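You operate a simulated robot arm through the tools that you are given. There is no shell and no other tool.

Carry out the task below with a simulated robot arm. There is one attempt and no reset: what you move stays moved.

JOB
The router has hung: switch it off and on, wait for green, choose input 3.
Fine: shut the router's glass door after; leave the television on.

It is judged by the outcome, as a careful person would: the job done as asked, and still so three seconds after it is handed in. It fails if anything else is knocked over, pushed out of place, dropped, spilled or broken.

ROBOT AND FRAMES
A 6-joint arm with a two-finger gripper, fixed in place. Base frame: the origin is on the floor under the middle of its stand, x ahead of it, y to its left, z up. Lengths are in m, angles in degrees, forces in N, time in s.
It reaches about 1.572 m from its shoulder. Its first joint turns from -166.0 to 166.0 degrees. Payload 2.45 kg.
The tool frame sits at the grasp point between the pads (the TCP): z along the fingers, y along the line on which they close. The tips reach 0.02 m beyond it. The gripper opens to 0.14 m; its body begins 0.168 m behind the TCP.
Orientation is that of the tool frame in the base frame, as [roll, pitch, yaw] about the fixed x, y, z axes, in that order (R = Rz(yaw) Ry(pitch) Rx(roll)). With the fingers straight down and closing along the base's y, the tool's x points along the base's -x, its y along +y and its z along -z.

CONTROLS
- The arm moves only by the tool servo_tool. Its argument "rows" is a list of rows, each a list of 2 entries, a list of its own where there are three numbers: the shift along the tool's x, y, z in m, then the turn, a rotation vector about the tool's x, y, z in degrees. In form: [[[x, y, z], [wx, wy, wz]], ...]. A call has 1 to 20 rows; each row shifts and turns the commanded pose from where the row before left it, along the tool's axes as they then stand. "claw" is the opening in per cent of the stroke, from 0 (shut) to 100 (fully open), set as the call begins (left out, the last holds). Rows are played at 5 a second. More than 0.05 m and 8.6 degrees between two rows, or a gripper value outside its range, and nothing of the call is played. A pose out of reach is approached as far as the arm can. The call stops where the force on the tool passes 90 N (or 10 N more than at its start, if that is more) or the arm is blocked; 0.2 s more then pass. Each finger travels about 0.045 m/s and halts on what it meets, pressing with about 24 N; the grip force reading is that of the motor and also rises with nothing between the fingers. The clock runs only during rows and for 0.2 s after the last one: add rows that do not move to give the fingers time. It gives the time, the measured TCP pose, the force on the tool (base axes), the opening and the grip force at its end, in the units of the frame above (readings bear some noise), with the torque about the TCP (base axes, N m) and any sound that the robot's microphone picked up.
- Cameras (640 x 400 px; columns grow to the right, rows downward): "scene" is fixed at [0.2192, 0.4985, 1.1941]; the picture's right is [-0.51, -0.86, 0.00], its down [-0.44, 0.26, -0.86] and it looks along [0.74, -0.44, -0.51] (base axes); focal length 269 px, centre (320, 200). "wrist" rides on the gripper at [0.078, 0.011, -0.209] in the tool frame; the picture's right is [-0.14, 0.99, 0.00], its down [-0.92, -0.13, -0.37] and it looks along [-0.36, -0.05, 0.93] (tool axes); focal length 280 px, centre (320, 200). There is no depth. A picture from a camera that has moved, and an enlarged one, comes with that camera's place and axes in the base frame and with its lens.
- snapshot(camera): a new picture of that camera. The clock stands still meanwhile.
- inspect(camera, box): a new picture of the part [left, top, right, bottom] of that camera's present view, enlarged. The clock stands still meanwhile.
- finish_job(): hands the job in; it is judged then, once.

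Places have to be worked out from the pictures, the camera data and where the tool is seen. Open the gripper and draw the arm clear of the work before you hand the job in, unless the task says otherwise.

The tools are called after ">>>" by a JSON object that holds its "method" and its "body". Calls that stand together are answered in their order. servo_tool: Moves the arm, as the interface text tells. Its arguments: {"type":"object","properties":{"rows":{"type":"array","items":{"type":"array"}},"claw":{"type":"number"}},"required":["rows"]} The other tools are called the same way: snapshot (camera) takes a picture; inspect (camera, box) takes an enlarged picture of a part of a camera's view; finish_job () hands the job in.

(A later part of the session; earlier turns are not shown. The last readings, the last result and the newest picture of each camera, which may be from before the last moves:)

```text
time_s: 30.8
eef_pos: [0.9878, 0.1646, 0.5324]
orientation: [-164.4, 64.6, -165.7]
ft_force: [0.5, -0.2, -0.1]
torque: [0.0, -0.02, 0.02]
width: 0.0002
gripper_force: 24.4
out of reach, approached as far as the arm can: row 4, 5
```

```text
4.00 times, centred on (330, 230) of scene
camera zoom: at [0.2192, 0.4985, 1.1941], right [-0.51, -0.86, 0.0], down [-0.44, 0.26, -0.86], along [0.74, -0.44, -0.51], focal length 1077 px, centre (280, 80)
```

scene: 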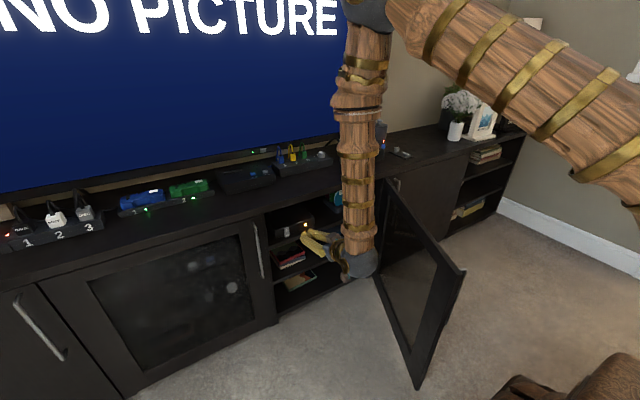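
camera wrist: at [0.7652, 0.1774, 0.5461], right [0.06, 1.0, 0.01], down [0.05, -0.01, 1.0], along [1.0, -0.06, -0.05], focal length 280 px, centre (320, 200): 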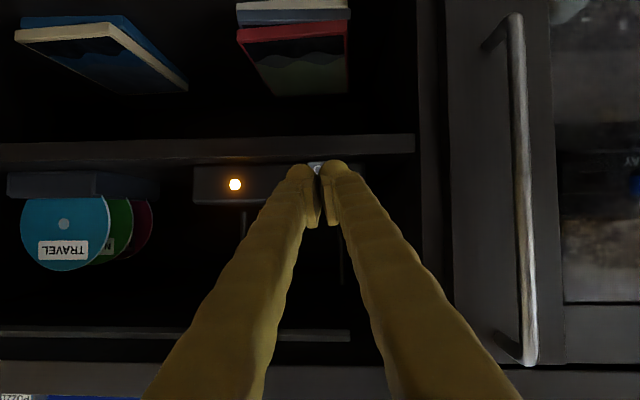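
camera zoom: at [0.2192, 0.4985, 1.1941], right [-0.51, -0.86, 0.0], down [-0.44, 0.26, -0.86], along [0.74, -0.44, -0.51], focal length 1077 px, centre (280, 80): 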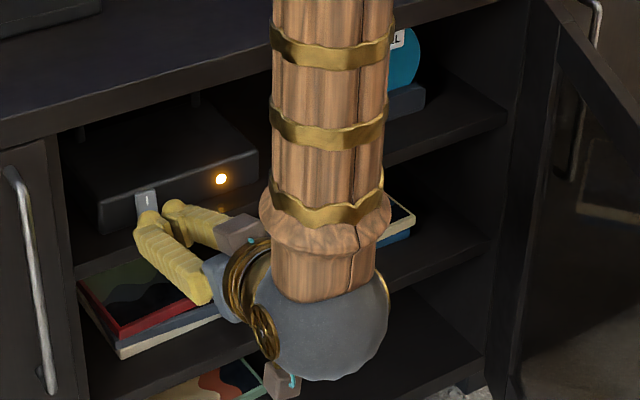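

The finger tips are just in front of the rocker. I'll zoom in from the wrist camera to check lateral alignment.

>>> {"method": "inspect", "body": {"camera": "wrist", "box": [220, 120, 420, 245]}}

>>> {"method": "inspect", "body": {"camera": "scene", "box": [265, 210, 325, 248]}}

```text
3.20 times, centred on (320, 182) of wrist
camera zoom: at [0.7652, 0.1774, 0.5461], right [0.06, 1.0, 0.01], down [0.05, -0.01, 1.0], along [1.0, -0.06, -0.05], focal length 897 px, centre (320, 256)
```

zoom: 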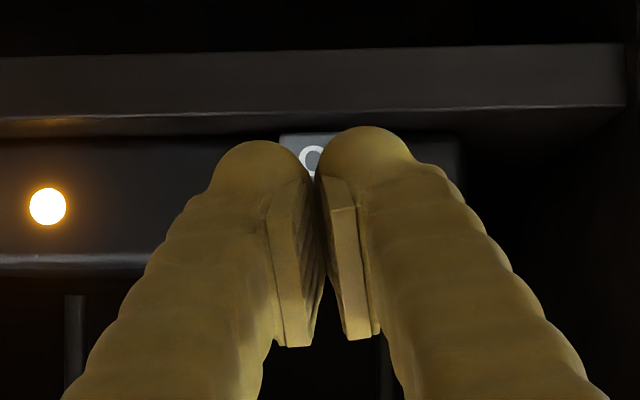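

```text
10.53 times, centred on (295, 229) of scene
camera zoom: at [0.2192, 0.4985, 1.1941], right [-0.51, -0.86, 0.0], down [-0.44, 0.26, -0.86], along [0.74, -0.44, -0.51], focal length 2833 px, centre (583, -105)
```

zoom: 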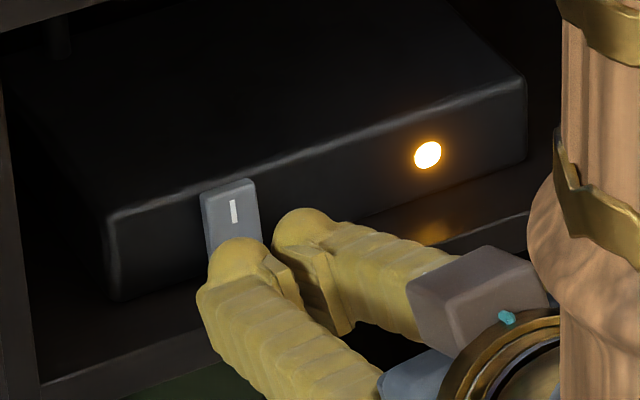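

The rocker is centred between the two finger bulbs. The "O" end is the lower half, just above the shelf at z≈0.495, so I'll lower the tips 2 cm, shift 2 mm in -y, and check clearance before pressing.

>>> {"method": "servo_tool", "body": {"rows": [[[0.009, 0.0002, 0.0042], [0, 0, 0]], [[0.0091, 0.0002, 0.0041], [0, 0, 0]], [[0, 0, 0], [0, 0, 0]]]}}

>>> {"method": "inspect", "body": {"camera": "wrist", "box": [220, 120, 420, 245]}}

>>> {"method": "inspect", "body": {"camera": "scene", "box": [265, 210, 325, 248]}}

```text
time_s: 31.6
eef_pos: [0.9899, 0.1616, 0.5103]
orientation: [-163.8, 64.5, -165.2]
ft_force: [-0.1, 0.1, -0.7]
torque: [-0.03, 0.0, 0.02]
width: 0.0
gripper_force: 25.0
```

```text
3.20 times, centred on (320, 182) of wrist
camera zoom: at [0.7661, 0.175, 0.5255], right [0.06, 1.0, 0.01], down [0.05, -0.01, 1.0], along [1.0, -0.06, -0.05], focal length 897 px, centre (320, 256)
```

zoom: 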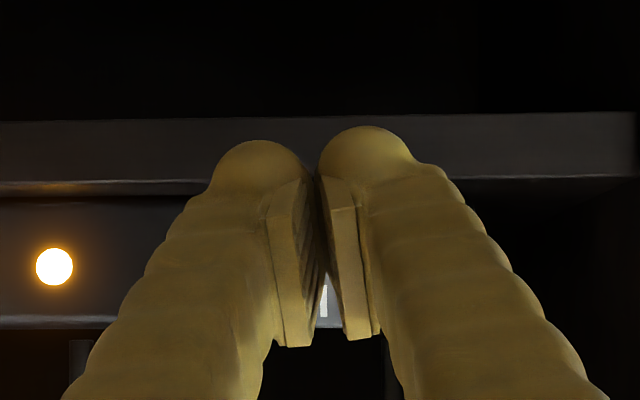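

```text
10.53 times, centred on (295, 229) of scene
camera zoom: at [0.2192, 0.4985, 1.1941], right [-0.51, -0.86, 0.0], down [-0.44, 0.26, -0.86], along [0.74, -0.44, -0.51], focal length 2833 px, centre (583, -105)
```

zoom: 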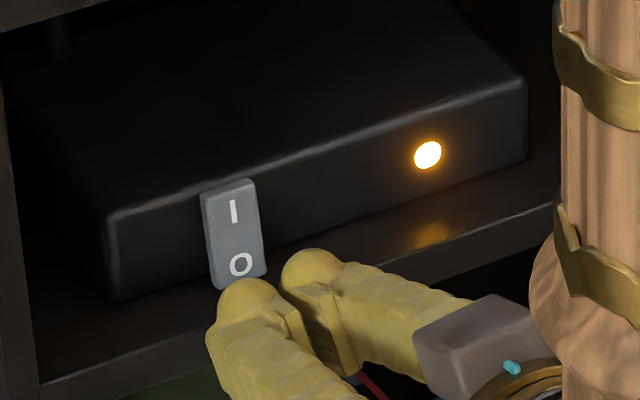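

The wrist view shows the bulbs now overlap the shelf's front face, so they'd hit the shelf at this height. The tips are thicker than I assumed, so I'll look closer before choosing the press height.

>>> {"method": "inspect", "body": {"camera": "scene", "box": [278, 220, 318, 245]}}

>>> {"method": "inspect", "body": {"camera": "wrist", "box": [270, 140, 370, 202]}}

```text
16.00 times, centred on (298, 232) of scene
camera zoom: at [0.2192, 0.4985, 1.1941], right [-0.51, -0.86, 0.0], down [-0.44, 0.26, -0.86], along [0.74, -0.44, -0.51], focal length 4306 px, centre (672, -320)
```

zoom: 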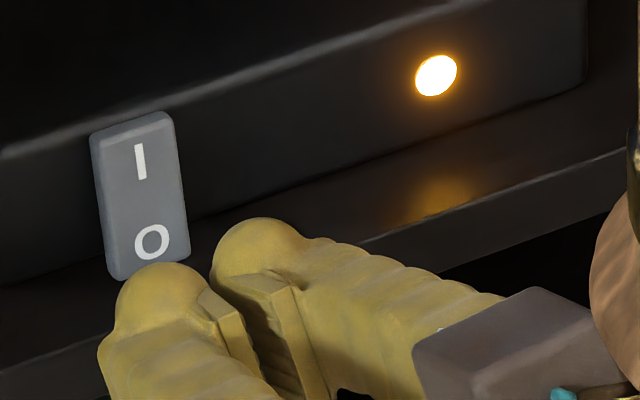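

```text
6.40 times, centred on (320, 171) of wrist
camera zoom: at [0.7661, 0.175, 0.5255], right [0.06, 1.0, 0.01], down [0.05, -0.01, 1.0], along [1.0, -0.06, -0.05], focal length 1794 px, centre (320, 386)
```

zoom: 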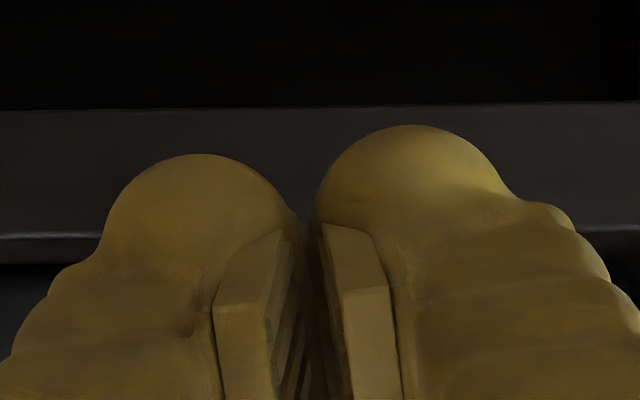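

The tips turn out to be about 5 cm thick along the tool's x but only 2.6 cm along its y, so upright they can't reach the low "O" half without hitting the shelf. I'll back off and roll the gripper about its own axis, so that a single finger, thin side vertical, can press the lower half.

>>> {"method": "servo_tool", "body": {"rows": [[[-0.003, -0.0015, -0.029], [0, 0, 0]], [[-0.003, -0.0015, -0.029], [0, 0, 0]], [[0, 0, 0], [0, 0, -8]], [[0, 0, 0], [0, 0, -8]], [[0, 0, 0], [0, 0, -8]], [[0, 0, 0], [0, 0, 0]]]}}

>>> {"method": "snapshot", "body": {"camera": "wrist"}}

>>> {"method": "snapshot", "body": {"camera": "scene"}}

```text
time_s: 33.0
eef_pos: [0.9475, 0.1657, 0.5452]
orientation: [-131.2, 51.1, -127.1]
ft_force: [-0.3, -0.1, -0.2]
torque: [0.0, -0.01, -0.03]
width: 0.0001
gripper_force: 23.7
out of reach, approached as far as the arm can: row 1, 2
```

```text
taken
camera wrist: at [0.7251, 0.1454, 0.5649], right [-0.12, 0.92, -0.36], down [0.04, 0.37, 0.93], along [0.99, 0.1, -0.08], focal length 280 px, centre (320, 200)
```

wrist: 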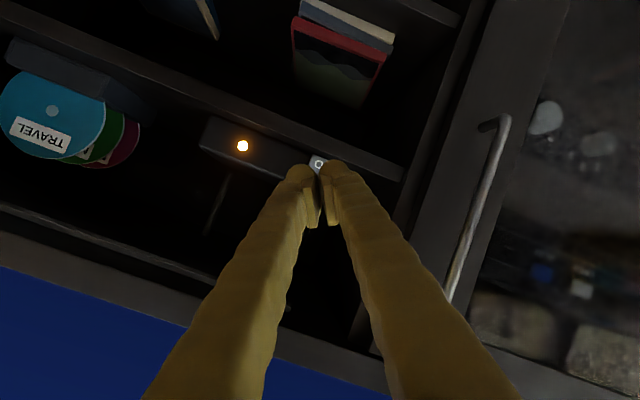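

```text
taken
```

scene: 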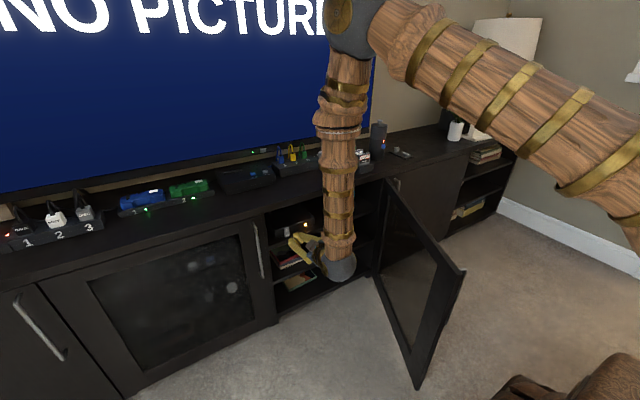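

Rolling in this direction works. I'll continue to a full 90° roll, with the tool's +y finger pointing down, and open the gripper so only the lower finger will touch.

>>> {"method": "servo_tool", "body": {"rows": [[[0, 0, 0], [0, 0, -8.4]], [[0, 0, 0], [0, 0, -8.4]], [[0, 0, 0], [0, 0, -8.4]], [[0, 0, 0], [0, 0, -8.4]], [[0, 0, 0], [0, 0, -8.4]], [[0, 0, 0], [0, 0, -8.4]], [[0, 0, 0], [0, 0, -8.3]], [[0, 0, 0], [0, 0, 0]]], "claw": 50}}

>>> {"method": "snapshot", "body": {"camera": "wrist"}}

>>> {"method": "snapshot", "body": {"camera": "scene"}}

```text
time_s: 34.8
eef_pos: [0.9463, 0.1648, 0.5449]
orientation: [-114.4, -0.1, -93.0]
ft_force: [-0.9, -0.5, 0.7]
torque: [0.01, -0.01, 0.0]
width: 0.0702
gripper_force: 0.0
```

```text
taken
camera wrist: at [0.7479, 0.0971, 0.6217], right [-0.4, 0.16, -0.9], down [-0.24, 0.93, 0.27], along [0.89, 0.32, -0.34], focal length 280 px, centre (320, 200)
```

wrist: 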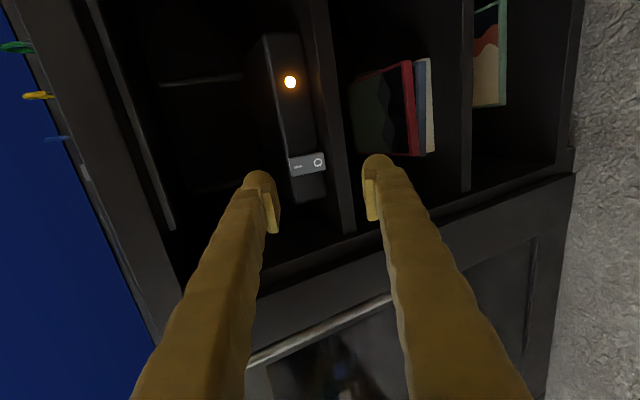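

```text
taken
```

scene: 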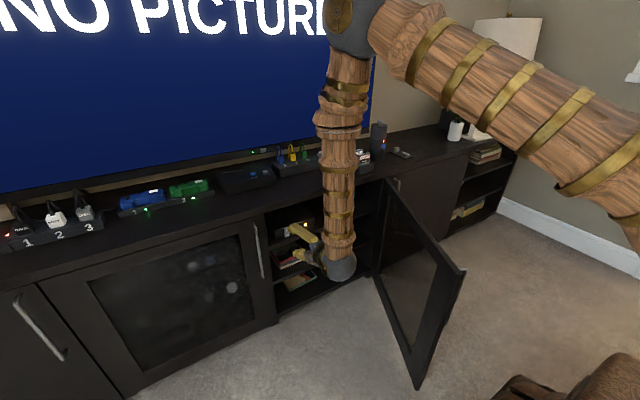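

The gripper is rolled with one finger above and one below, opened to 0.07 m. I'll zoom in to measure the rocker ends, shelf edge and lower finger tip precisely from here.

>>> {"method": "inspect", "body": {"camera": "wrist", "box": [230, 100, 430, 225]}}

>>> {"method": "inspect", "body": {"camera": "wrist", "box": [270, 130, 350, 180]}}

>>> {"method": "inspect", "body": {"camera": "scene", "box": [260, 205, 340, 255]}}

```text
3.20 times, centred on (330, 162) of wrist
camera zoom: at [0.7479, 0.0971, 0.6217], right [-0.4, 0.16, -0.9], down [-0.24, 0.93, 0.27], along [0.89, 0.32, -0.34], focal length 897 px, centre (288, 320)
```

zoom: 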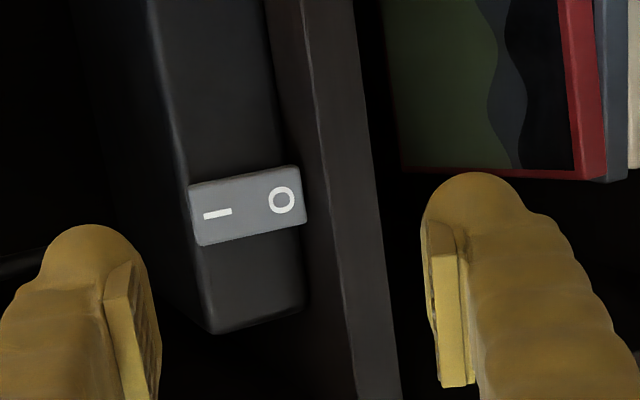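

```text
8.00 times, centred on (310, 155) of wrist
camera zoom: at [0.7479, 0.0971, 0.6217], right [-0.4, 0.16, -0.9], down [-0.24, 0.93, 0.27], along [0.89, 0.32, -0.34], focal length 2243 px, centre (400, 560)
```

zoom: 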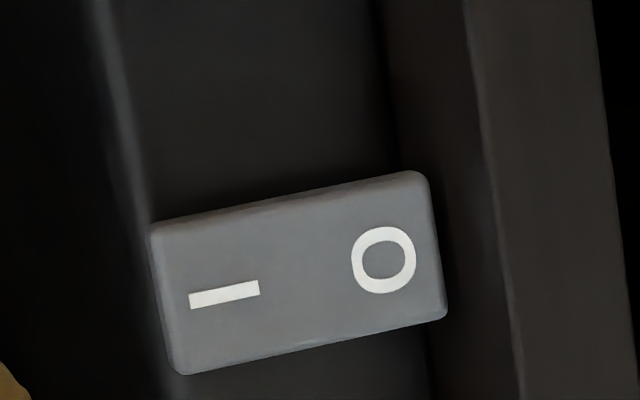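

```text
8.00 times, centred on (300, 230) of scene
camera zoom: at [0.2192, 0.4985, 1.1941], right [-0.51, -0.86, 0.0], down [-0.44, 0.26, -0.86], along [0.74, -0.44, -0.51], focal length 2153 px, centre (480, -40)
```

zoom: 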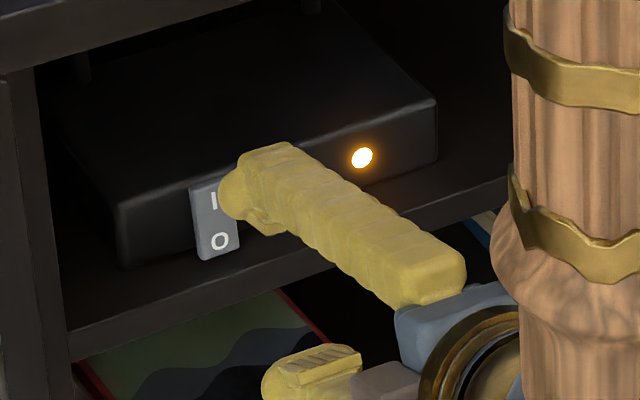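

I need the exact tip shape to choose the press height, so I'll zoom further on both finger tips from the scene camera.

>>> {"method": "inspect", "body": {"camera": "scene", "box": [280, 215, 320, 240]}}

>>> {"method": "inspect", "body": {"camera": "scene", "box": [285, 240, 325, 265]}}

>>> {"method": "inspect", "body": {"camera": "wrist", "box": [350, 140, 430, 190]}}

```text
16.00 times, centred on (300, 228) of scene
camera zoom: at [0.2192, 0.4985, 1.1941], right [-0.51, -0.86, 0.0], down [-0.44, 0.26, -0.86], along [0.74, -0.44, -0.51], focal length 4306 px, centre (640, -240)
```

zoom: 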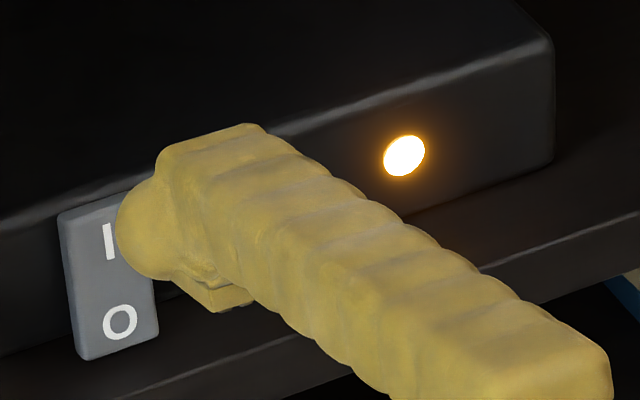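

```text
16.00 times, centred on (305, 252) of scene
camera zoom: at [0.2192, 0.4985, 1.1941], right [-0.51, -0.86, 0.0], down [-0.44, 0.26, -0.86], along [0.74, -0.44, -0.51], focal length 4306 px, centre (560, -640)
```

zoom: 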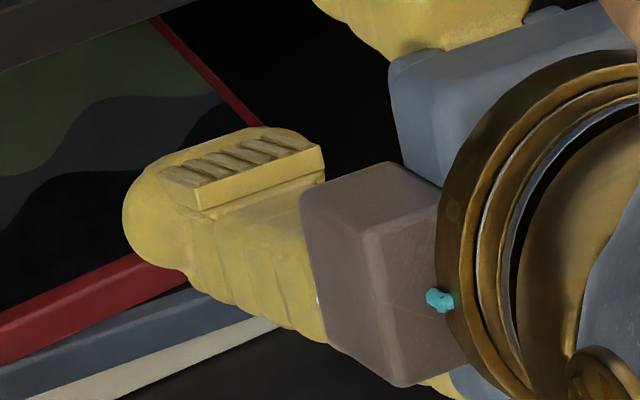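

```text
8.00 times, centred on (390, 165) of wrist
camera zoom: at [0.7479, 0.0971, 0.6217], right [-0.4, 0.16, -0.9], down [-0.24, 0.93, 0.27], along [0.89, 0.32, -0.34], focal length 2243 px, centre (-240, 480)
```

zoom: 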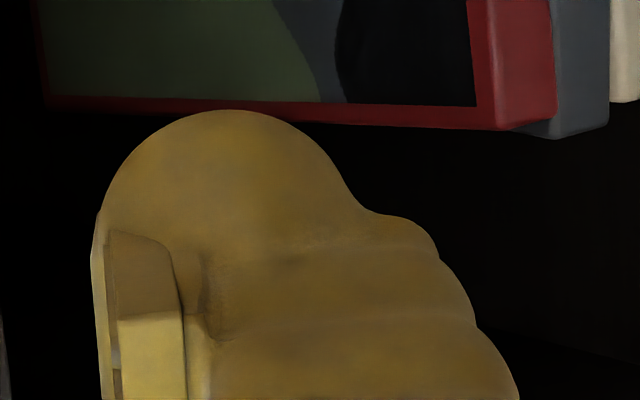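

The tips are stadium-shaped: 2.6 cm in the closing direction and thicker crosswise. With the gripper rolled, the lower finger's tip has a vertical radius of about 1.3 cm and can just fit between the shelf and the rocker's centre. I'll bring the lower tip to z≈0.508, just in front of the shelf.

>>> {"method": "servo_tool", "body": {"rows": [[[0.0014, -0.0124, 0.0157], [0, 0, 0]], [[0.0014, -0.0124, 0.0157], [0, 0, 0]], [[0, 0, 0], [0, 0, 0]]]}}

>>> {"method": "inspect", "body": {"camera": "wrist", "box": [250, 100, 450, 225]}}

>>> {"method": "inspect", "body": {"camera": "scene", "box": [260, 205, 340, 255]}}

```text
time_s: 35.6
eef_pos: [0.9852, 0.1601, 0.5542]
orientation: [-114.4, 0.0, -92.9]
ft_force: [-0.8, -0.6, 0.8]
torque: [0.0, 0.0, 0.0]
width: 0.0698
gripper_force: 0.0
```

```text
3.20 times, centred on (350, 162) of wrist
camera zoom: at [0.787, 0.0924, 0.6304], right [-0.4, 0.16, -0.9], down [-0.24, 0.93, 0.27], along [0.89, 0.32, -0.34], focal length 897 px, centre (224, 320)
```

zoom: 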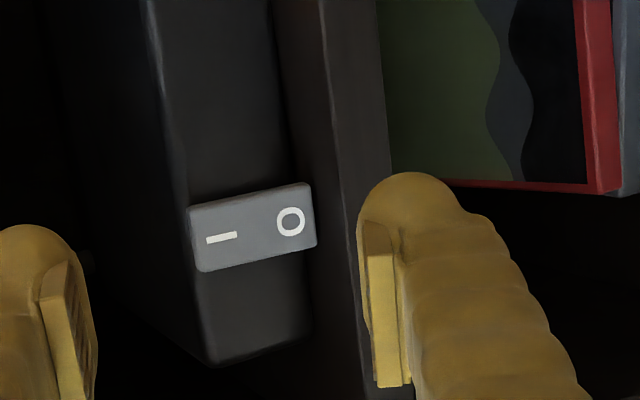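

```text
8.00 times, centred on (300, 230) of scene
camera zoom: at [0.2192, 0.4985, 1.1941], right [-0.51, -0.86, 0.0], down [-0.44, 0.26, -0.86], along [0.74, -0.44, -0.51], focal length 2153 px, centre (480, -40)
```

zoom: 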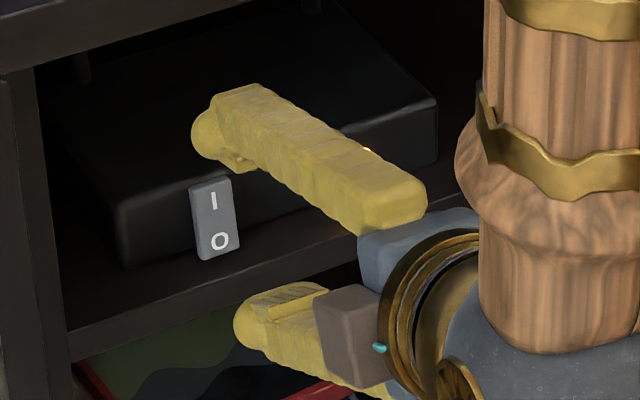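

The lower tip's centre is at about z 0.507, while the shelf top is at about 0.495 with its front edge at x≈1.02, so it's nearly grazing. I'll raise 1.5 mm and advance slowly over the shelf toward the "O" half, watching the force.

>>> {"method": "servo_tool", "body": {"rows": [[[0, -0.0014, -0.0006], [0, 0, 0]], [[-0.0005, -0.0041, 0.0091], [0, 0, 0]], [[-0.0005, -0.0041, 0.0091], [0, 0, 0]], [[-0.0005, -0.0041, 0.0091], [0, 0, 0]], [[-0.0005, -0.0041, 0.0091], [0, 0, 0]], [[0, 0, 0], [0, 0, 0]]]}}

>>> {"method": "inspect", "body": {"camera": "wrist", "box": [250, 100, 450, 225]}}

>>> {"method": "inspect", "body": {"camera": "scene", "box": [260, 205, 340, 255]}}

```text
time_s: 37.0
eef_pos: [1.025, 0.1596, 0.5554]
orientation: [-114.3, 0.0, -92.9]
ft_force: [0.4, 0.3, 0.4]
torque: [-0.01, 0.03, 0.01]
width: 0.0701
gripper_force: 0.1
```

```text
3.20 times, centred on (350, 162) of wrist
camera zoom: at [0.8268, 0.0925, 0.6323], right [-0.4, 0.16, -0.9], down [-0.24, 0.93, 0.27], along [0.89, 0.32, -0.34], focal length 897 px, centre (224, 320)
```

zoom: 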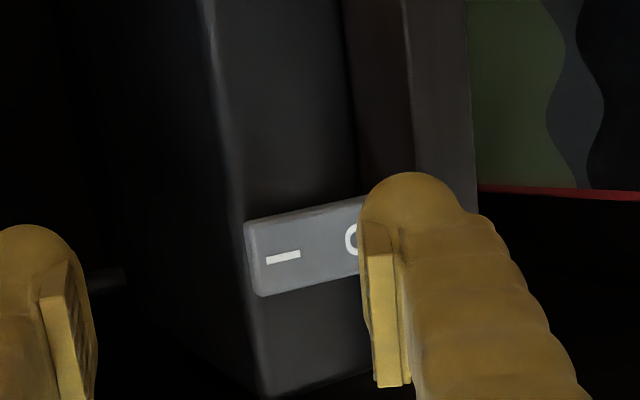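

```text
8.00 times, centred on (300, 230) of scene
camera zoom: at [0.2192, 0.4985, 1.1941], right [-0.51, -0.86, 0.0], down [-0.44, 0.26, -0.86], along [0.74, -0.44, -0.51], focal length 2153 px, centre (480, -40)
```

zoom: 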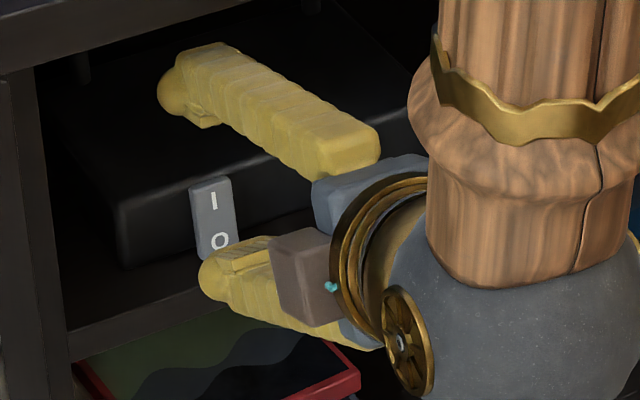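

No contact yet, and the lower tip is right in front of the "O" half. I'll advance in small steps to press it.

>>> {"method": "servo_tool", "body": {"rows": [[[-0.0003, -0.0021, 0.0045], [0, 0, 0]], [[-0.0003, -0.0021, 0.0045], [0, 0, 0]], [[-0.0003, -0.0021, 0.0045], [0, 0, 0]], [[-0.0002, -0.0016, 0.0036], [0, 0, 0]], [[0, 0, 0], [0, 0, 0]]]}}

>>> {"method": "inspect", "body": {"camera": "scene", "box": [260, 205, 340, 255]}}

>>> {"method": "inspect", "body": {"camera": "wrist", "box": [250, 100, 450, 225]}}

```text
time_s: 38.2
eef_pos: [1.0446, 0.1609, 0.5553]
orientation: [-114.5, 0.0, -93.0]
ft_force: [-0.1, 0.4, -0.3]
torque: [-0.03, 0.04, 0.0]
width: 0.0701
gripper_force: 0.0
```

```text
8.00 times, centred on (300, 230) of scene
camera zoom: at [0.2192, 0.4985, 1.1941], right [-0.51, -0.86, 0.0], down [-0.44, 0.26, -0.86], along [0.74, -0.44, -0.51], focal length 2153 px, centre (480, -40)
```

zoom: 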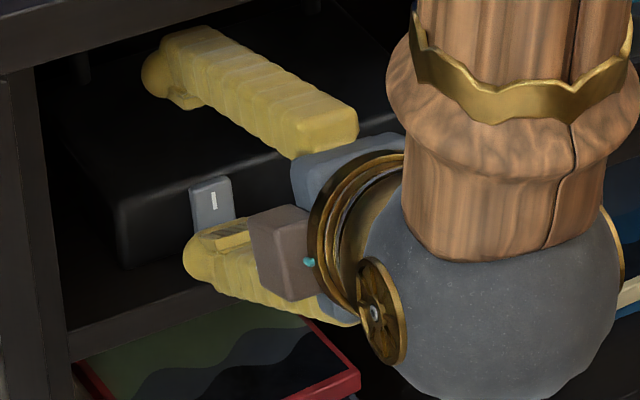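

```text
3.20 times, centred on (350, 162) of wrist
camera zoom: at [0.8454, 0.0927, 0.6321], right [-0.4, 0.16, -0.9], down [-0.24, 0.93, 0.27], along [0.89, 0.32, -0.34], focal length 897 px, centre (224, 320)
```

zoom: 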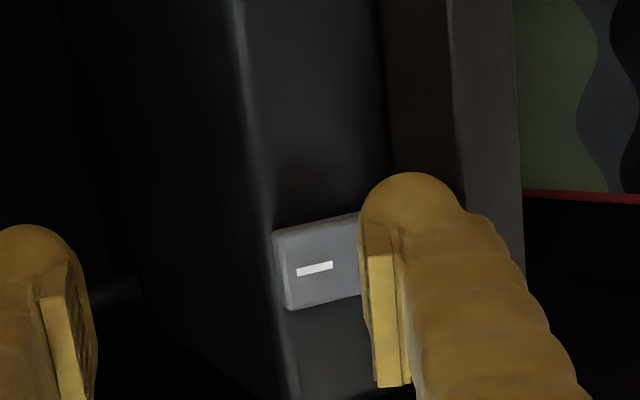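

Still no contact at x = 1.0446, and contact is expected within a few millimetres. I'll continue in 3 mm steps.

>>> {"method": "servo_tool", "body": {"rows": [[[-0.0002, -0.0012, 0.0027], [0, 0, 0]], [[-0.0002, -0.0012, 0.0027], [0, 0, 0]], [[0, 0, 0], [0, 0, 0]]]}}

```text
time_s: 39.0
eef_pos: [1.0508, 0.1611, 0.5557]
orientation: [-114.4, 0.0, -92.9]
ft_force: [-2.9, 1.2, -1.1]
torque: [-0.01, 0.13, 0.05]
width: 0.072
gripper_force: 1.6
heard: click
```

A click was heard at first contact. I'll check the rocker and the LED.

>>> {"method": "inspect", "body": {"camera": "wrist", "box": [230, 60, 430, 185]}}

>>> {"method": "inspect", "body": {"camera": "scene", "box": [260, 205, 340, 255]}}

```text
3.20 times, centred on (330, 122) of wrist
camera zoom: at [0.8514, 0.093, 0.6318], right [-0.4, 0.16, -0.9], down [-0.24, 0.93, 0.27], along [0.89, 0.32, -0.34], focal length 897 px, centre (288, 448)
```

zoom: 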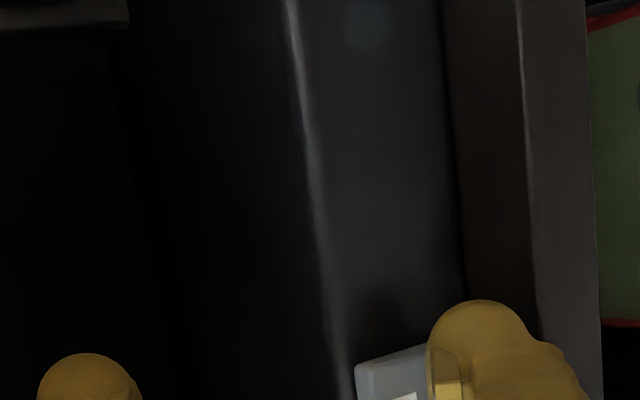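

```text
8.00 times, centred on (300, 230) of scene
camera zoom: at [0.2192, 0.4985, 1.1941], right [-0.51, -0.86, 0.0], down [-0.44, 0.26, -0.86], along [0.74, -0.44, -0.51], focal length 2153 px, centre (480, -40)
```

zoom: 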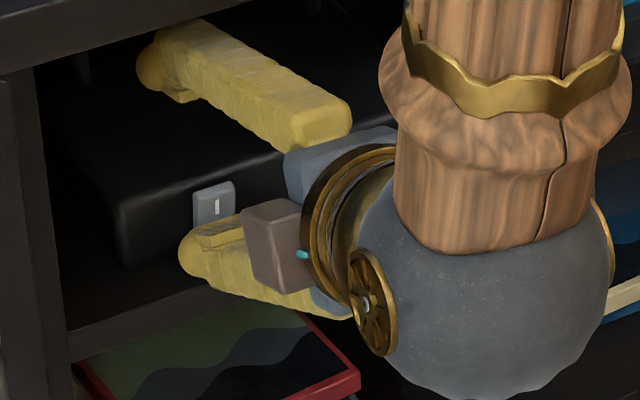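

The rocker flipped and the router LED is dark, so it's off. I'll back off 3.5 cm, raise the lower tip to the "I" half's height, and wait a few seconds with the power off.

>>> {"method": "servo_tool", "body": {"rows": [[[0.0005, 0.0041, -0.0091], [0, 0, 0]], [[0.0005, 0.0041, -0.0091], [0, 0, 0]], [[0.0005, 0.0041, -0.0091], [0, 0, 0]], [[0, -0.0087, -0.0039], [0, 0, 0]], [[0, -0.0087, -0.0039], [0, 0, 0]], [[0, 0, 0], [0, 0, 0]], [[0, 0, 0], [0, 0, 0]], [[0, 0, 0], [0, 0, 0]], [[0, 0, 0], [0, 0, 0]], [[0, 0, 0], [0, 0, 0]], [[0, 0, 0], [0, 0, 0]], [[0, 0, 0], [0, 0, 0]], [[0, 0, 0], [0, 0, 0]], [[0, 0, 0], [0, 0, 0]], [[0, 0, 0], [0, 0, 0]], [[0, 0, 0], [0, 0, 0]], [[0, 0, 0], [0, 0, 0]]]}}

>>> {"method": "inspect", "body": {"camera": "wrist", "box": [230, 60, 430, 185]}}

>>> {"method": "inspect", "body": {"camera": "scene", "box": [260, 205, 340, 255]}}

>>> {"method": "snapshot", "body": {"camera": "scene"}}

```text
time_s: 42.6
eef_pos: [1.0195, 0.16, 0.5749]
orientation: [-114.4, 0.0, -92.9]
ft_force: [-0.2, 0.0, -0.1]
torque: [-0.04, 0.01, 0.03]
width: 0.07
gripper_force: 0.0
```

```text
3.20 times, centred on (330, 122) of wrist
camera zoom: at [0.8213, 0.0922, 0.6515], right [-0.4, 0.16, -0.9], down [-0.24, 0.93, 0.27], along [0.89, 0.32, -0.34], focal length 897 px, centre (288, 448)
```

zoom: 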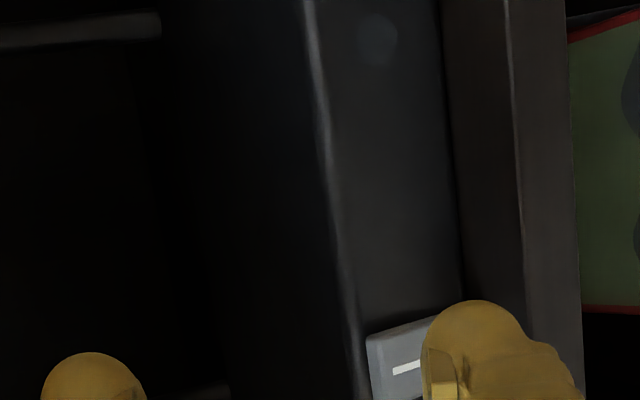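

```text
8.00 times, centred on (300, 230) of scene
camera zoom: at [0.2192, 0.4985, 1.1941], right [-0.51, -0.86, 0.0], down [-0.44, 0.26, -0.86], along [0.74, -0.44, -0.51], focal length 2153 px, centre (480, -40)
```

zoom: 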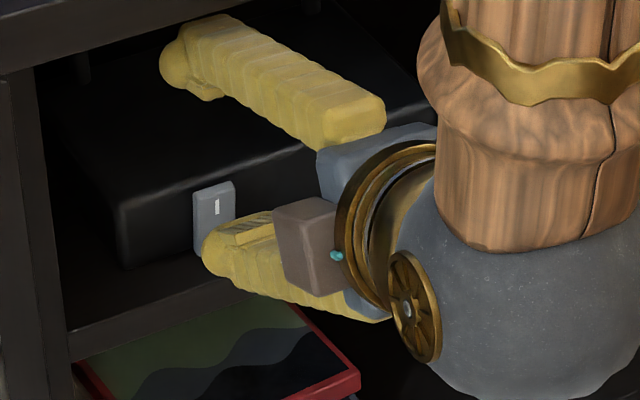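

```text
taken
```

scene: 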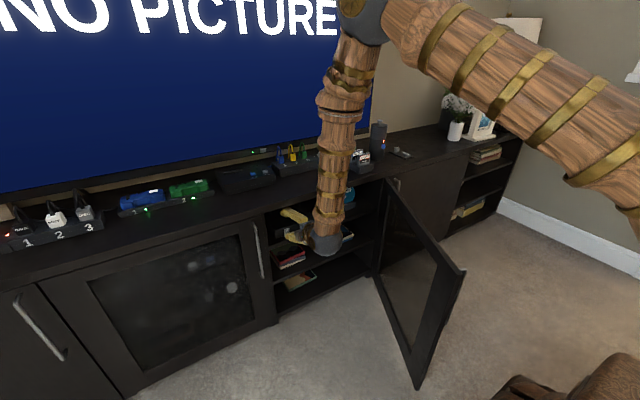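

The LED is off and the rocker now has its "I" end sticking out. I'll wait about 3 more seconds, then advance the lower finger toward the "I" half.

>>> {"method": "servo_tool", "body": {"rows": [[[0, 0, 0], [0, 0, 0]], [[0, 0, 0], [0, 0, 0]], [[0, 0, 0], [0, 0, 0]], [[0, 0, 0], [0, 0, 0]], [[0, 0, 0], [0, 0, 0]], [[0, 0, 0], [0, 0, 0]], [[0, 0, 0], [0, 0, 0]], [[0, 0, 0], [0, 0, 0]], [[0, 0, 0], [0, 0, 0]], [[0, 0, 0], [0, 0, 0]], [[0, 0, 0], [0, 0, 0]], [[0, 0, 0], [0, 0, 0]], [[-0.0004, -0.0033, 0.0073], [0, 0, 0]], [[-0.0004, -0.0033, 0.0073], [0, 0, 0]], [[-0.0003, -0.0025, 0.0055], [0, 0, 0]], [[0, 0, 0], [0, 0, 0]]]}}

>>> {"method": "inspect", "body": {"camera": "scene", "box": [260, 205, 340, 255]}}

```text
time_s: 46.0
eef_pos: [1.0419, 0.1611, 0.5751]
orientation: [-114.4, 0.1, -92.9]
ft_force: [0.2, 0.2, 0.3]
torque: [0.02, 0.01, 0.02]
width: 0.0702
gripper_force: 0.2
```

```text
8.00 times, centred on (300, 230) of scene
camera zoom: at [0.2192, 0.4985, 1.1941], right [-0.51, -0.86, 0.0], down [-0.44, 0.26, -0.86], along [0.74, -0.44, -0.51], focal length 2153 px, centre (480, -40)
```

zoom: 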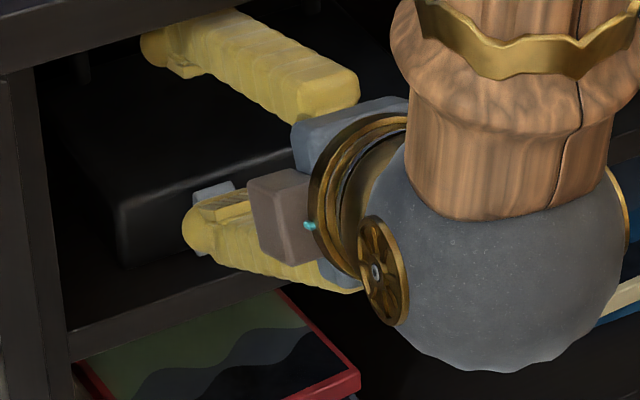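

The lower tip now covers the "I" half with no contact yet. I'll press forward in 3 mm steps until the click.

>>> {"method": "servo_tool", "body": {"rows": [[[-0.0002, -0.0012, 0.0027], [0, 0, 0]], [[-0.0002, -0.0012, 0.0027], [0, 0, 0]], [[-0.0002, -0.0012, 0.0027], [0, 0, 0]], [[0, 0, 0], [0, 0, 0]]]}}

>>> {"method": "inspect", "body": {"camera": "wrist", "box": [230, 60, 430, 185]}}

```text
time_s: 47.0
eef_pos: [1.0518, 0.1606, 0.576]
orientation: [-114.4, 0.1, -92.9]
ft_force: [-0.2, 0.7, -0.2]
torque: [0.01, 0.01, 0.01]
width: 0.07
gripper_force: 0.0
heard: click
```

```text
3.20 times, centred on (330, 122) of wrist
camera zoom: at [0.8526, 0.0929, 0.6514], right [-0.4, 0.16, -0.9], down [-0.24, 0.93, 0.27], along [0.89, 0.32, -0.34], focal length 897 px, centre (288, 448)
```

zoom: 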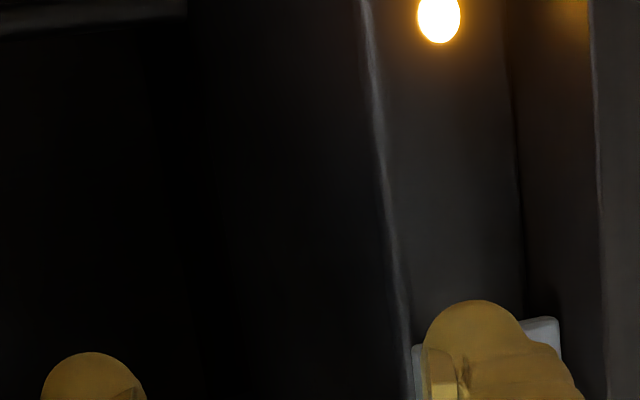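

It clicked on and the LED is amber again, so the router is booting. I'll back the gripper straight out of the cabinet and wait for green.

>>> {"method": "servo_tool", "body": {"rows": [[[0.001, 0.0082, -0.0182], [0, 0, 0]], [[0.001, 0.0082, -0.0182], [0, 0, 0]], [[0.001, 0.0082, -0.0182], [0, 0, 0]], [[0.001, 0.0082, -0.0182], [0, 0, 0]], [[0.001, 0.0082, -0.0182], [0, 0, 0]], [[0, 0, 0], [0, 0, 0]], [[0, 0, 0], [0, 0, 0]], [[0, 0, 0], [0, 0, 0]], [[0, 0, 0], [0, 0, 0]], [[0, 0, 0], [0, 0, 0]], [[0, 0, 0], [0, 0, 0]], [[0, 0, 0], [0, 0, 0]], [[0, 0, 0], [0, 0, 0]], [[0, 0, 0], [0, 0, 0]], [[0, 0, 0], [0, 0, 0]]]}}

>>> {"method": "inspect", "body": {"camera": "wrist", "box": [200, 20, 440, 170]}}

>>> {"method": "snapshot", "body": {"camera": "scene"}}

```text
time_s: 50.2
eef_pos: [0.9512, 0.1604, 0.5748]
orientation: [-114.4, 0.0, -92.8]
ft_force: [-0.3, 0.0, 0.4]
torque: [0.01, 0.0, 0.0]
width: 0.07
gripper_force: 0.1
```

```text
2.67 times, centred on (320, 95) of wrist
camera zoom: at [0.7522, 0.0932, 0.6517], right [-0.4, 0.16, -0.9], down [-0.24, 0.93, 0.27], along [0.89, 0.32, -0.34], focal length 748 px, centre (320, 480)
```

zoom: 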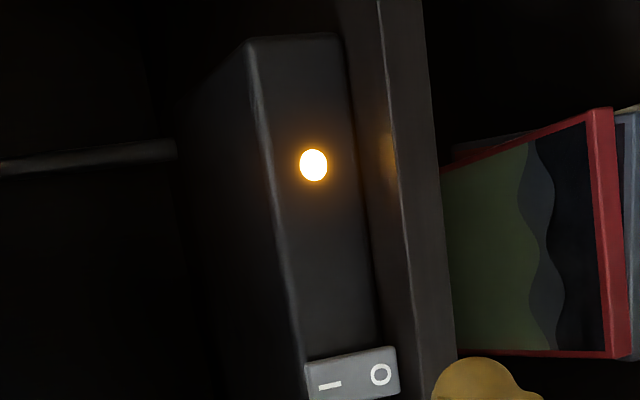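

```text
taken
```

scene: 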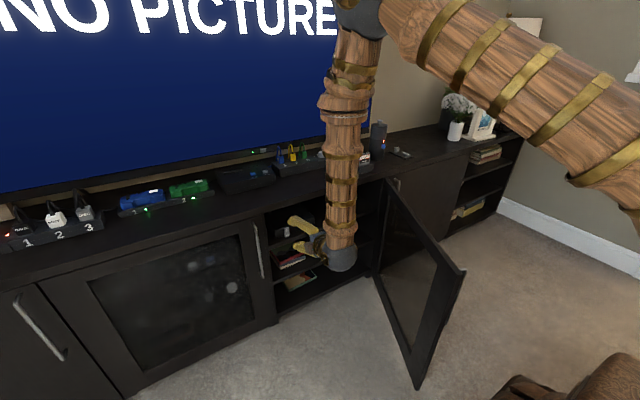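

The LED is still amber while it boots. I'll wait another 3.6 s here with the gripper clear of the cabinet.

>>> {"method": "servo_tool", "body": {"rows": [[[0, 0, 0], [0, 0, 0]], [[0, 0, 0], [0, 0, 0]], [[0, 0, 0], [0, 0, 0]], [[0, 0, 0], [0, 0, 0]], [[0, 0, 0], [0, 0, 0]], [[0, 0, 0], [0, 0, 0]], [[0, 0, 0], [0, 0, 0]], [[0, 0, 0], [0, 0, 0]], [[0, 0, 0], [0, 0, 0]], [[0, 0, 0], [0, 0, 0]], [[0, 0, 0], [0, 0, 0]], [[0, 0, 0], [0, 0, 0]], [[0, 0, 0], [0, 0, 0]], [[0, 0, 0], [0, 0, 0]], [[0, 0, 0], [0, 0, 0]], [[0, 0, 0], [0, 0, 0]], [[0, 0, 0], [0, 0, 0]], [[0, 0, 0], [0, 0, 0]]], "claw": 0}}

>>> {"method": "inspect", "body": {"camera": "wrist", "box": [200, 20, 440, 170]}}

```text
time_s: 54.0
eef_pos: [0.9507, 0.16, 0.5746]
orientation: [-114.5, 0.0, -92.8]
ft_force: [-0.5, -0.5, -0.2]
torque: [0.0, -0.02, -0.01]
width: 0.0
gripper_force: 23.9
```

```text
2.67 times, centred on (320, 95) of wrist
camera zoom: at [0.7522, 0.0932, 0.6517], right [-0.4, 0.16, -0.9], down [-0.24, 0.93, 0.27], along [0.89, 0.32, -0.34], focal length 748 px, centre (320, 480)
```

zoom: 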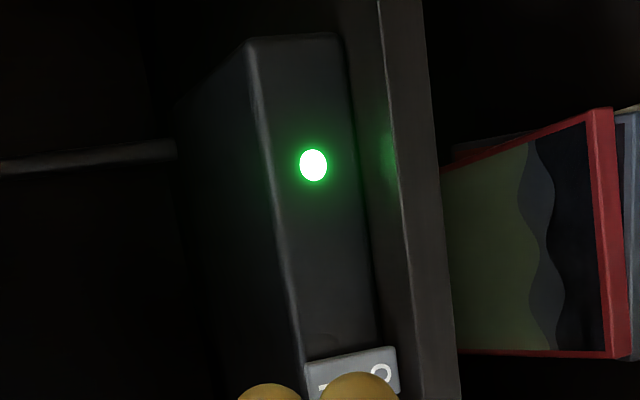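

The router LED is green. Next comes input 3 on the selector knob. I'll back away from the cabinet, rise, and turn the fingers downward to look at the knob from above.

>>> {"method": "servo_tool", "body": {"rows": [[[0.002, 0.0165, -0.0364], [0, 0, 0]], [[0.002, 0.0165, -0.0364], [0, 0, 0]], [[0, -0.041, -0.0186], [0, 0, 0]], [[0, -0.041, -0.0186], [0, 0, 0]], [[0, -0.041, -0.0186], [0, 0, 0]], [[0, -0.041, -0.0186], [0, 0, 0]], [[0, -0.041, -0.0186], [0, 0, 0]], [[0, -0.041, -0.0186], [0, 0, 0]], [[0, -0.041, -0.0186], [0, 0, 0]], [[0, 0, 0], [-8.2, 0, 0]], [[0, 0, 0], [-8.2, 0, 0]], [[0, 0, 0], [-8.2, 0, 0]], [[0, 0, 0], [-8.2, 0, 0]], [[0, 0, 0], [-8.2, 0, 0]], [[0, 0, 0], [-8.2, 0, 0]], [[0, 0, 0], [0, 0, 0]]]}}

>>> {"method": "snapshot", "body": {"camera": "scene"}}

>>> {"method": "snapshot", "body": {"camera": "wrist"}}

```text
time_s: 57.6
eef_pos: [0.888, 0.1243, 0.8989]
orientation: [-161.4, -9.5, -84.9]
ft_force: [-0.4, 0.7, 0.6]
torque: [0.01, 0.01, -0.01]
width: 0.0002
gripper_force: 24.4
stopped in row 16: the arm was blocked; the commanded pose is now the measured one
```

```text
taken
```

scene: 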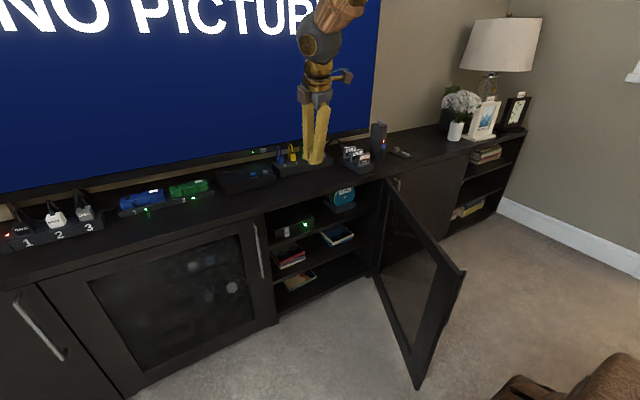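

```text
taken
camera wrist: at [0.8142, 0.0727, 1.1037], right [-0.94, 0.0, -0.33], down [-0.08, 0.97, 0.23], along [0.32, 0.25, -0.91], focal length 280 px, centre (320, 200)
```

wrist: 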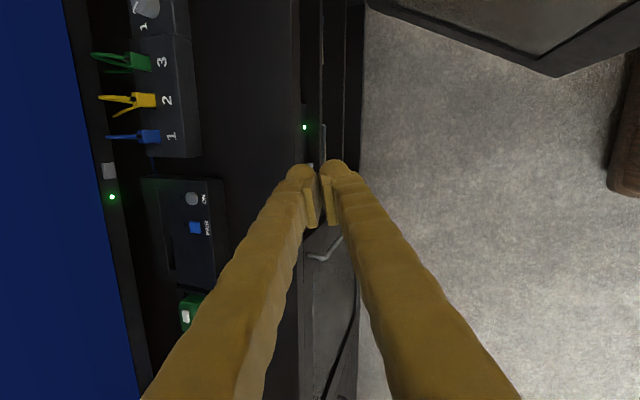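

The router LED reflects green, and the selector is visible at the edge of the wrist view. The arm hit a joint limit here, so I'll move toward the knob at a safe height, where the arm has more freedom.

>>> {"method": "servo_tool", "body": {"rows": [[[0.0353, -0.0263, 0.0074], [0, 0, 0]], [[0.0353, -0.0263, 0.0074], [0, 0, 0]], [[0.0353, -0.0263, 0.0074], [0, 0, 0]], [[0.0353, -0.0263, 0.0074], [0, 0, 0]], [[0.0353, -0.0263, 0.0074], [0, 0, 0]], [[0.0353, -0.0263, 0.0074], [0, 0, 0]], [[0.0353, -0.0263, 0.0074], [0, 0, 0]], [[0, 0, 0], [0, 0, 0]]]}}

>>> {"method": "snapshot", "body": {"camera": "scene"}}

>>> {"method": "snapshot", "body": {"camera": "wrist"}}

```text
time_s: 59.4
eef_pos: [1.0988, -0.1024, 0.9478]
orientation: [-161.4, -9.5, -85.0]
ft_force: [-0.4, -0.1, 0.4]
torque: [-0.04, 0.0, -0.01]
width: 0.0
gripper_force: 24.2
```

```text
taken
```

scene: 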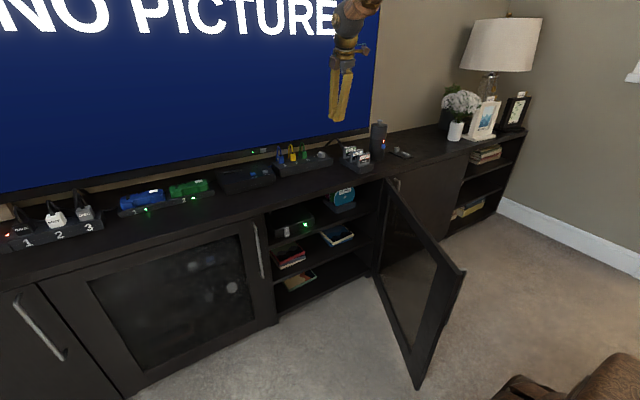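

```text
taken
camera wrist: at [1.0263, -0.153, 1.1531], right [-0.94, 0.0, -0.33], down [-0.08, 0.97, 0.23], along [0.32, 0.25, -0.91], focal length 280 px, centre (320, 200)
```

wrist: 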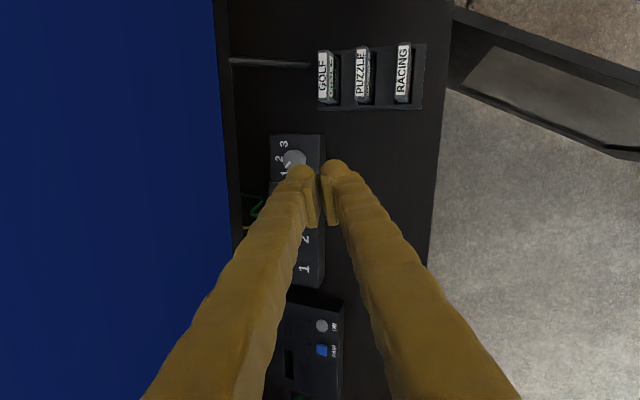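

Now the knob is visible from above with markings 1, 2, 3. I'll zoom in on it to read the pointer position.

>>> {"method": "inspect", "body": {"camera": "wrist", "box": [250, 120, 350, 182]}}

>>> {"method": "inspect", "body": {"camera": "scene", "box": [270, 135, 350, 185]}}

```text
6.40 times, centred on (300, 151) of wrist
camera zoom: at [1.0263, -0.153, 1.1531], right [-0.94, 0.0, -0.33], down [-0.08, 0.97, 0.23], along [0.32, 0.25, -0.91], focal length 1794 px, centre (448, 514)
```

zoom: 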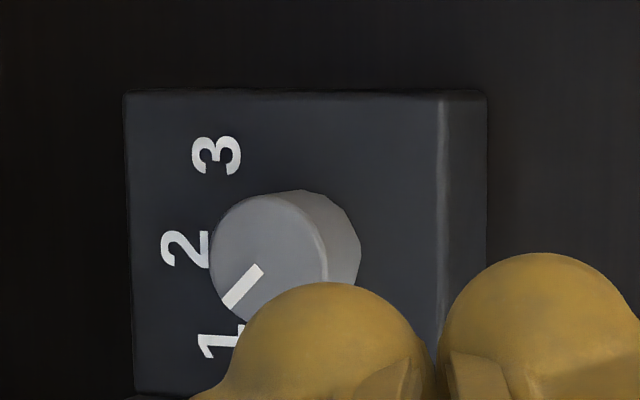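

```text
8.00 times, centred on (310, 160) of scene
camera zoom: at [0.2192, 0.4985, 1.1941], right [-0.51, -0.86, 0.0], down [-0.44, 0.26, -0.86], along [0.74, -0.44, -0.51], focal length 2153 px, centre (400, 520)
```

zoom: 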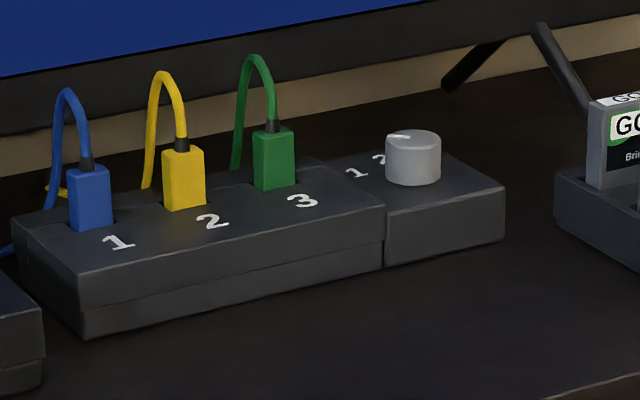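

The knob points at "1", which is 45° left of straight back; "2" is straight back and "3" is 45° right, so it needs a 90° clockwise turn. The knob's top centre is at about (1.215, -0.103, 0.753), 2.9 cm in diameter. I'll first make the tool vertical here in free air.

>>> {"method": "servo_tool", "body": {"rows": [[[0, 0, 0], [-6.13, -3.22, 0]], [[0, 0, 0], [-6.13, -3.22, 0]], [[0, 0, 0], [-6.13, -3.22, 0]], [[0, 0, 0], [0, 0, 0]]]}}

```text
time_s: 60.4
eef_pos: [1.0977, -0.1015, 0.9488]
orientation: [179.9, 0.0, -83.2]
ft_force: [-0.1, 0.9, 0.4]
torque: [-0.02, 0.04, -0.01]
width: 0.0002
gripper_force: 23.8
```

The tool is exactly vertical at yaw -83°. I'll test in free air whether the wrist can make the full 90° clockwise turn.

>>> {"method": "servo_tool", "body": {"rows": [[[0, 0, 0], [0, 0, 8.2]], [[0, 0, 0], [0, 0, 8.2]], [[0, 0, 0], [0, 0, 8.2]], [[0, 0, 0], [0, 0, 8.2]], [[0, 0, 0], [0, 0, 8.2]], [[0, 0, 0], [0, 0, 8.2]], [[0, 0, 0], [0, 0, 8.2]], [[0, 0, 0], [0, 0, 8.2]], [[0, 0, 0], [0, 0, 8.2]], [[0, 0, 0], [0, 0, 8.2]], [[0, 0, 0], [0, 0, 8.2]], [[0, 0, 0], [0, 0, 0]]]}}

>>> {"method": "snapshot", "body": {"camera": "wrist"}}

>>> {"method": "snapshot", "body": {"camera": "scene"}}

```text
time_s: 63.0
eef_pos: [1.0992, -0.1007, 0.9492]
orientation: [-180.0, 0.0, -173.7]
ft_force: [-0.4, 0.5, -0.4]
torque: [0.01, 0.0, 0.01]
width: 0.0
gripper_force: 23.6
```

```text
taken
camera wrist: at [1.0198, -0.0975, 1.1582], right [0.03, 1.0, 0.0], down [0.93, -0.02, 0.37], along [0.37, -0.01, -0.93], focal length 280 px, centre (320, 200)
```

wrist: 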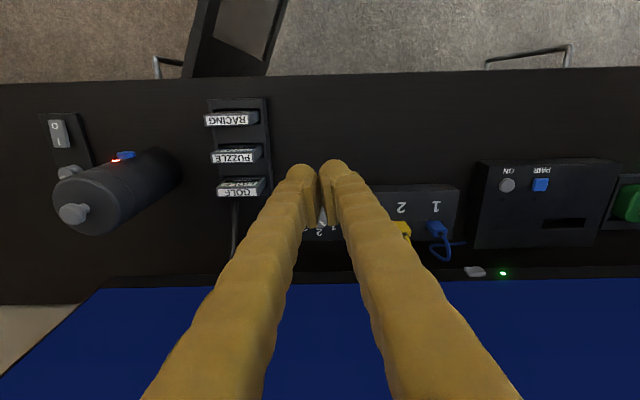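

```text
taken
```

scene: 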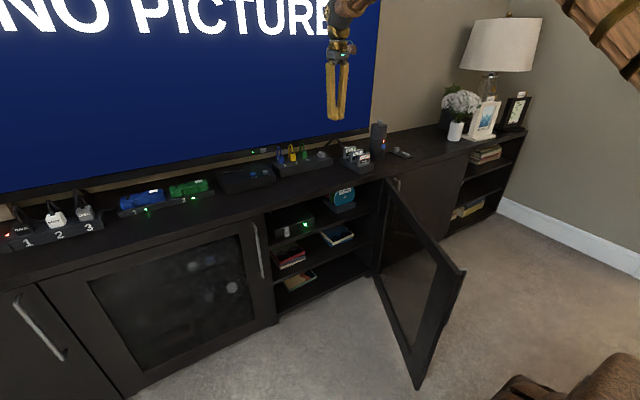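

The wrist can make the full 90° turn without trouble. I'll open the fingers to about 5 cm and zoom in here to pin down the knob's centre from a second viewpoint.

>>> {"method": "servo_tool", "body": {"rows": [[[0, 0, 0], [0, 0, 0]], [[0, 0, 0], [0, 0, 0]], [[0, 0, 0], [0, 0, 0]], [[0, 0, 0], [0, 0, 0]]], "claw": 40}}

>>> {"method": "inspect", "body": {"camera": "wrist", "box": [260, 160, 380, 235]}}

```text
time_s: 64.0
eef_pos: [1.0987, -0.1006, 0.9482]
orientation: [-179.9, 0.0, -173.5]
ft_force: [0.3, 0.6, -0.9]
torque: [-0.02, 0.01, -0.03]
width: 0.0558
gripper_force: 0.2
```

```text
5.33 times, centred on (320, 198) of wrist
camera zoom: at [1.0198, -0.0977, 1.1581], right [0.02, 1.0, 0.0], down [0.93, -0.02, 0.37], along [0.37, -0.01, -0.93], focal length 1495 px, centre (320, 213)
```

zoom: 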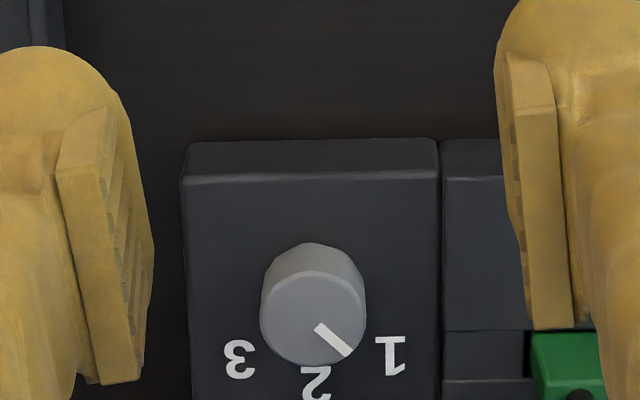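

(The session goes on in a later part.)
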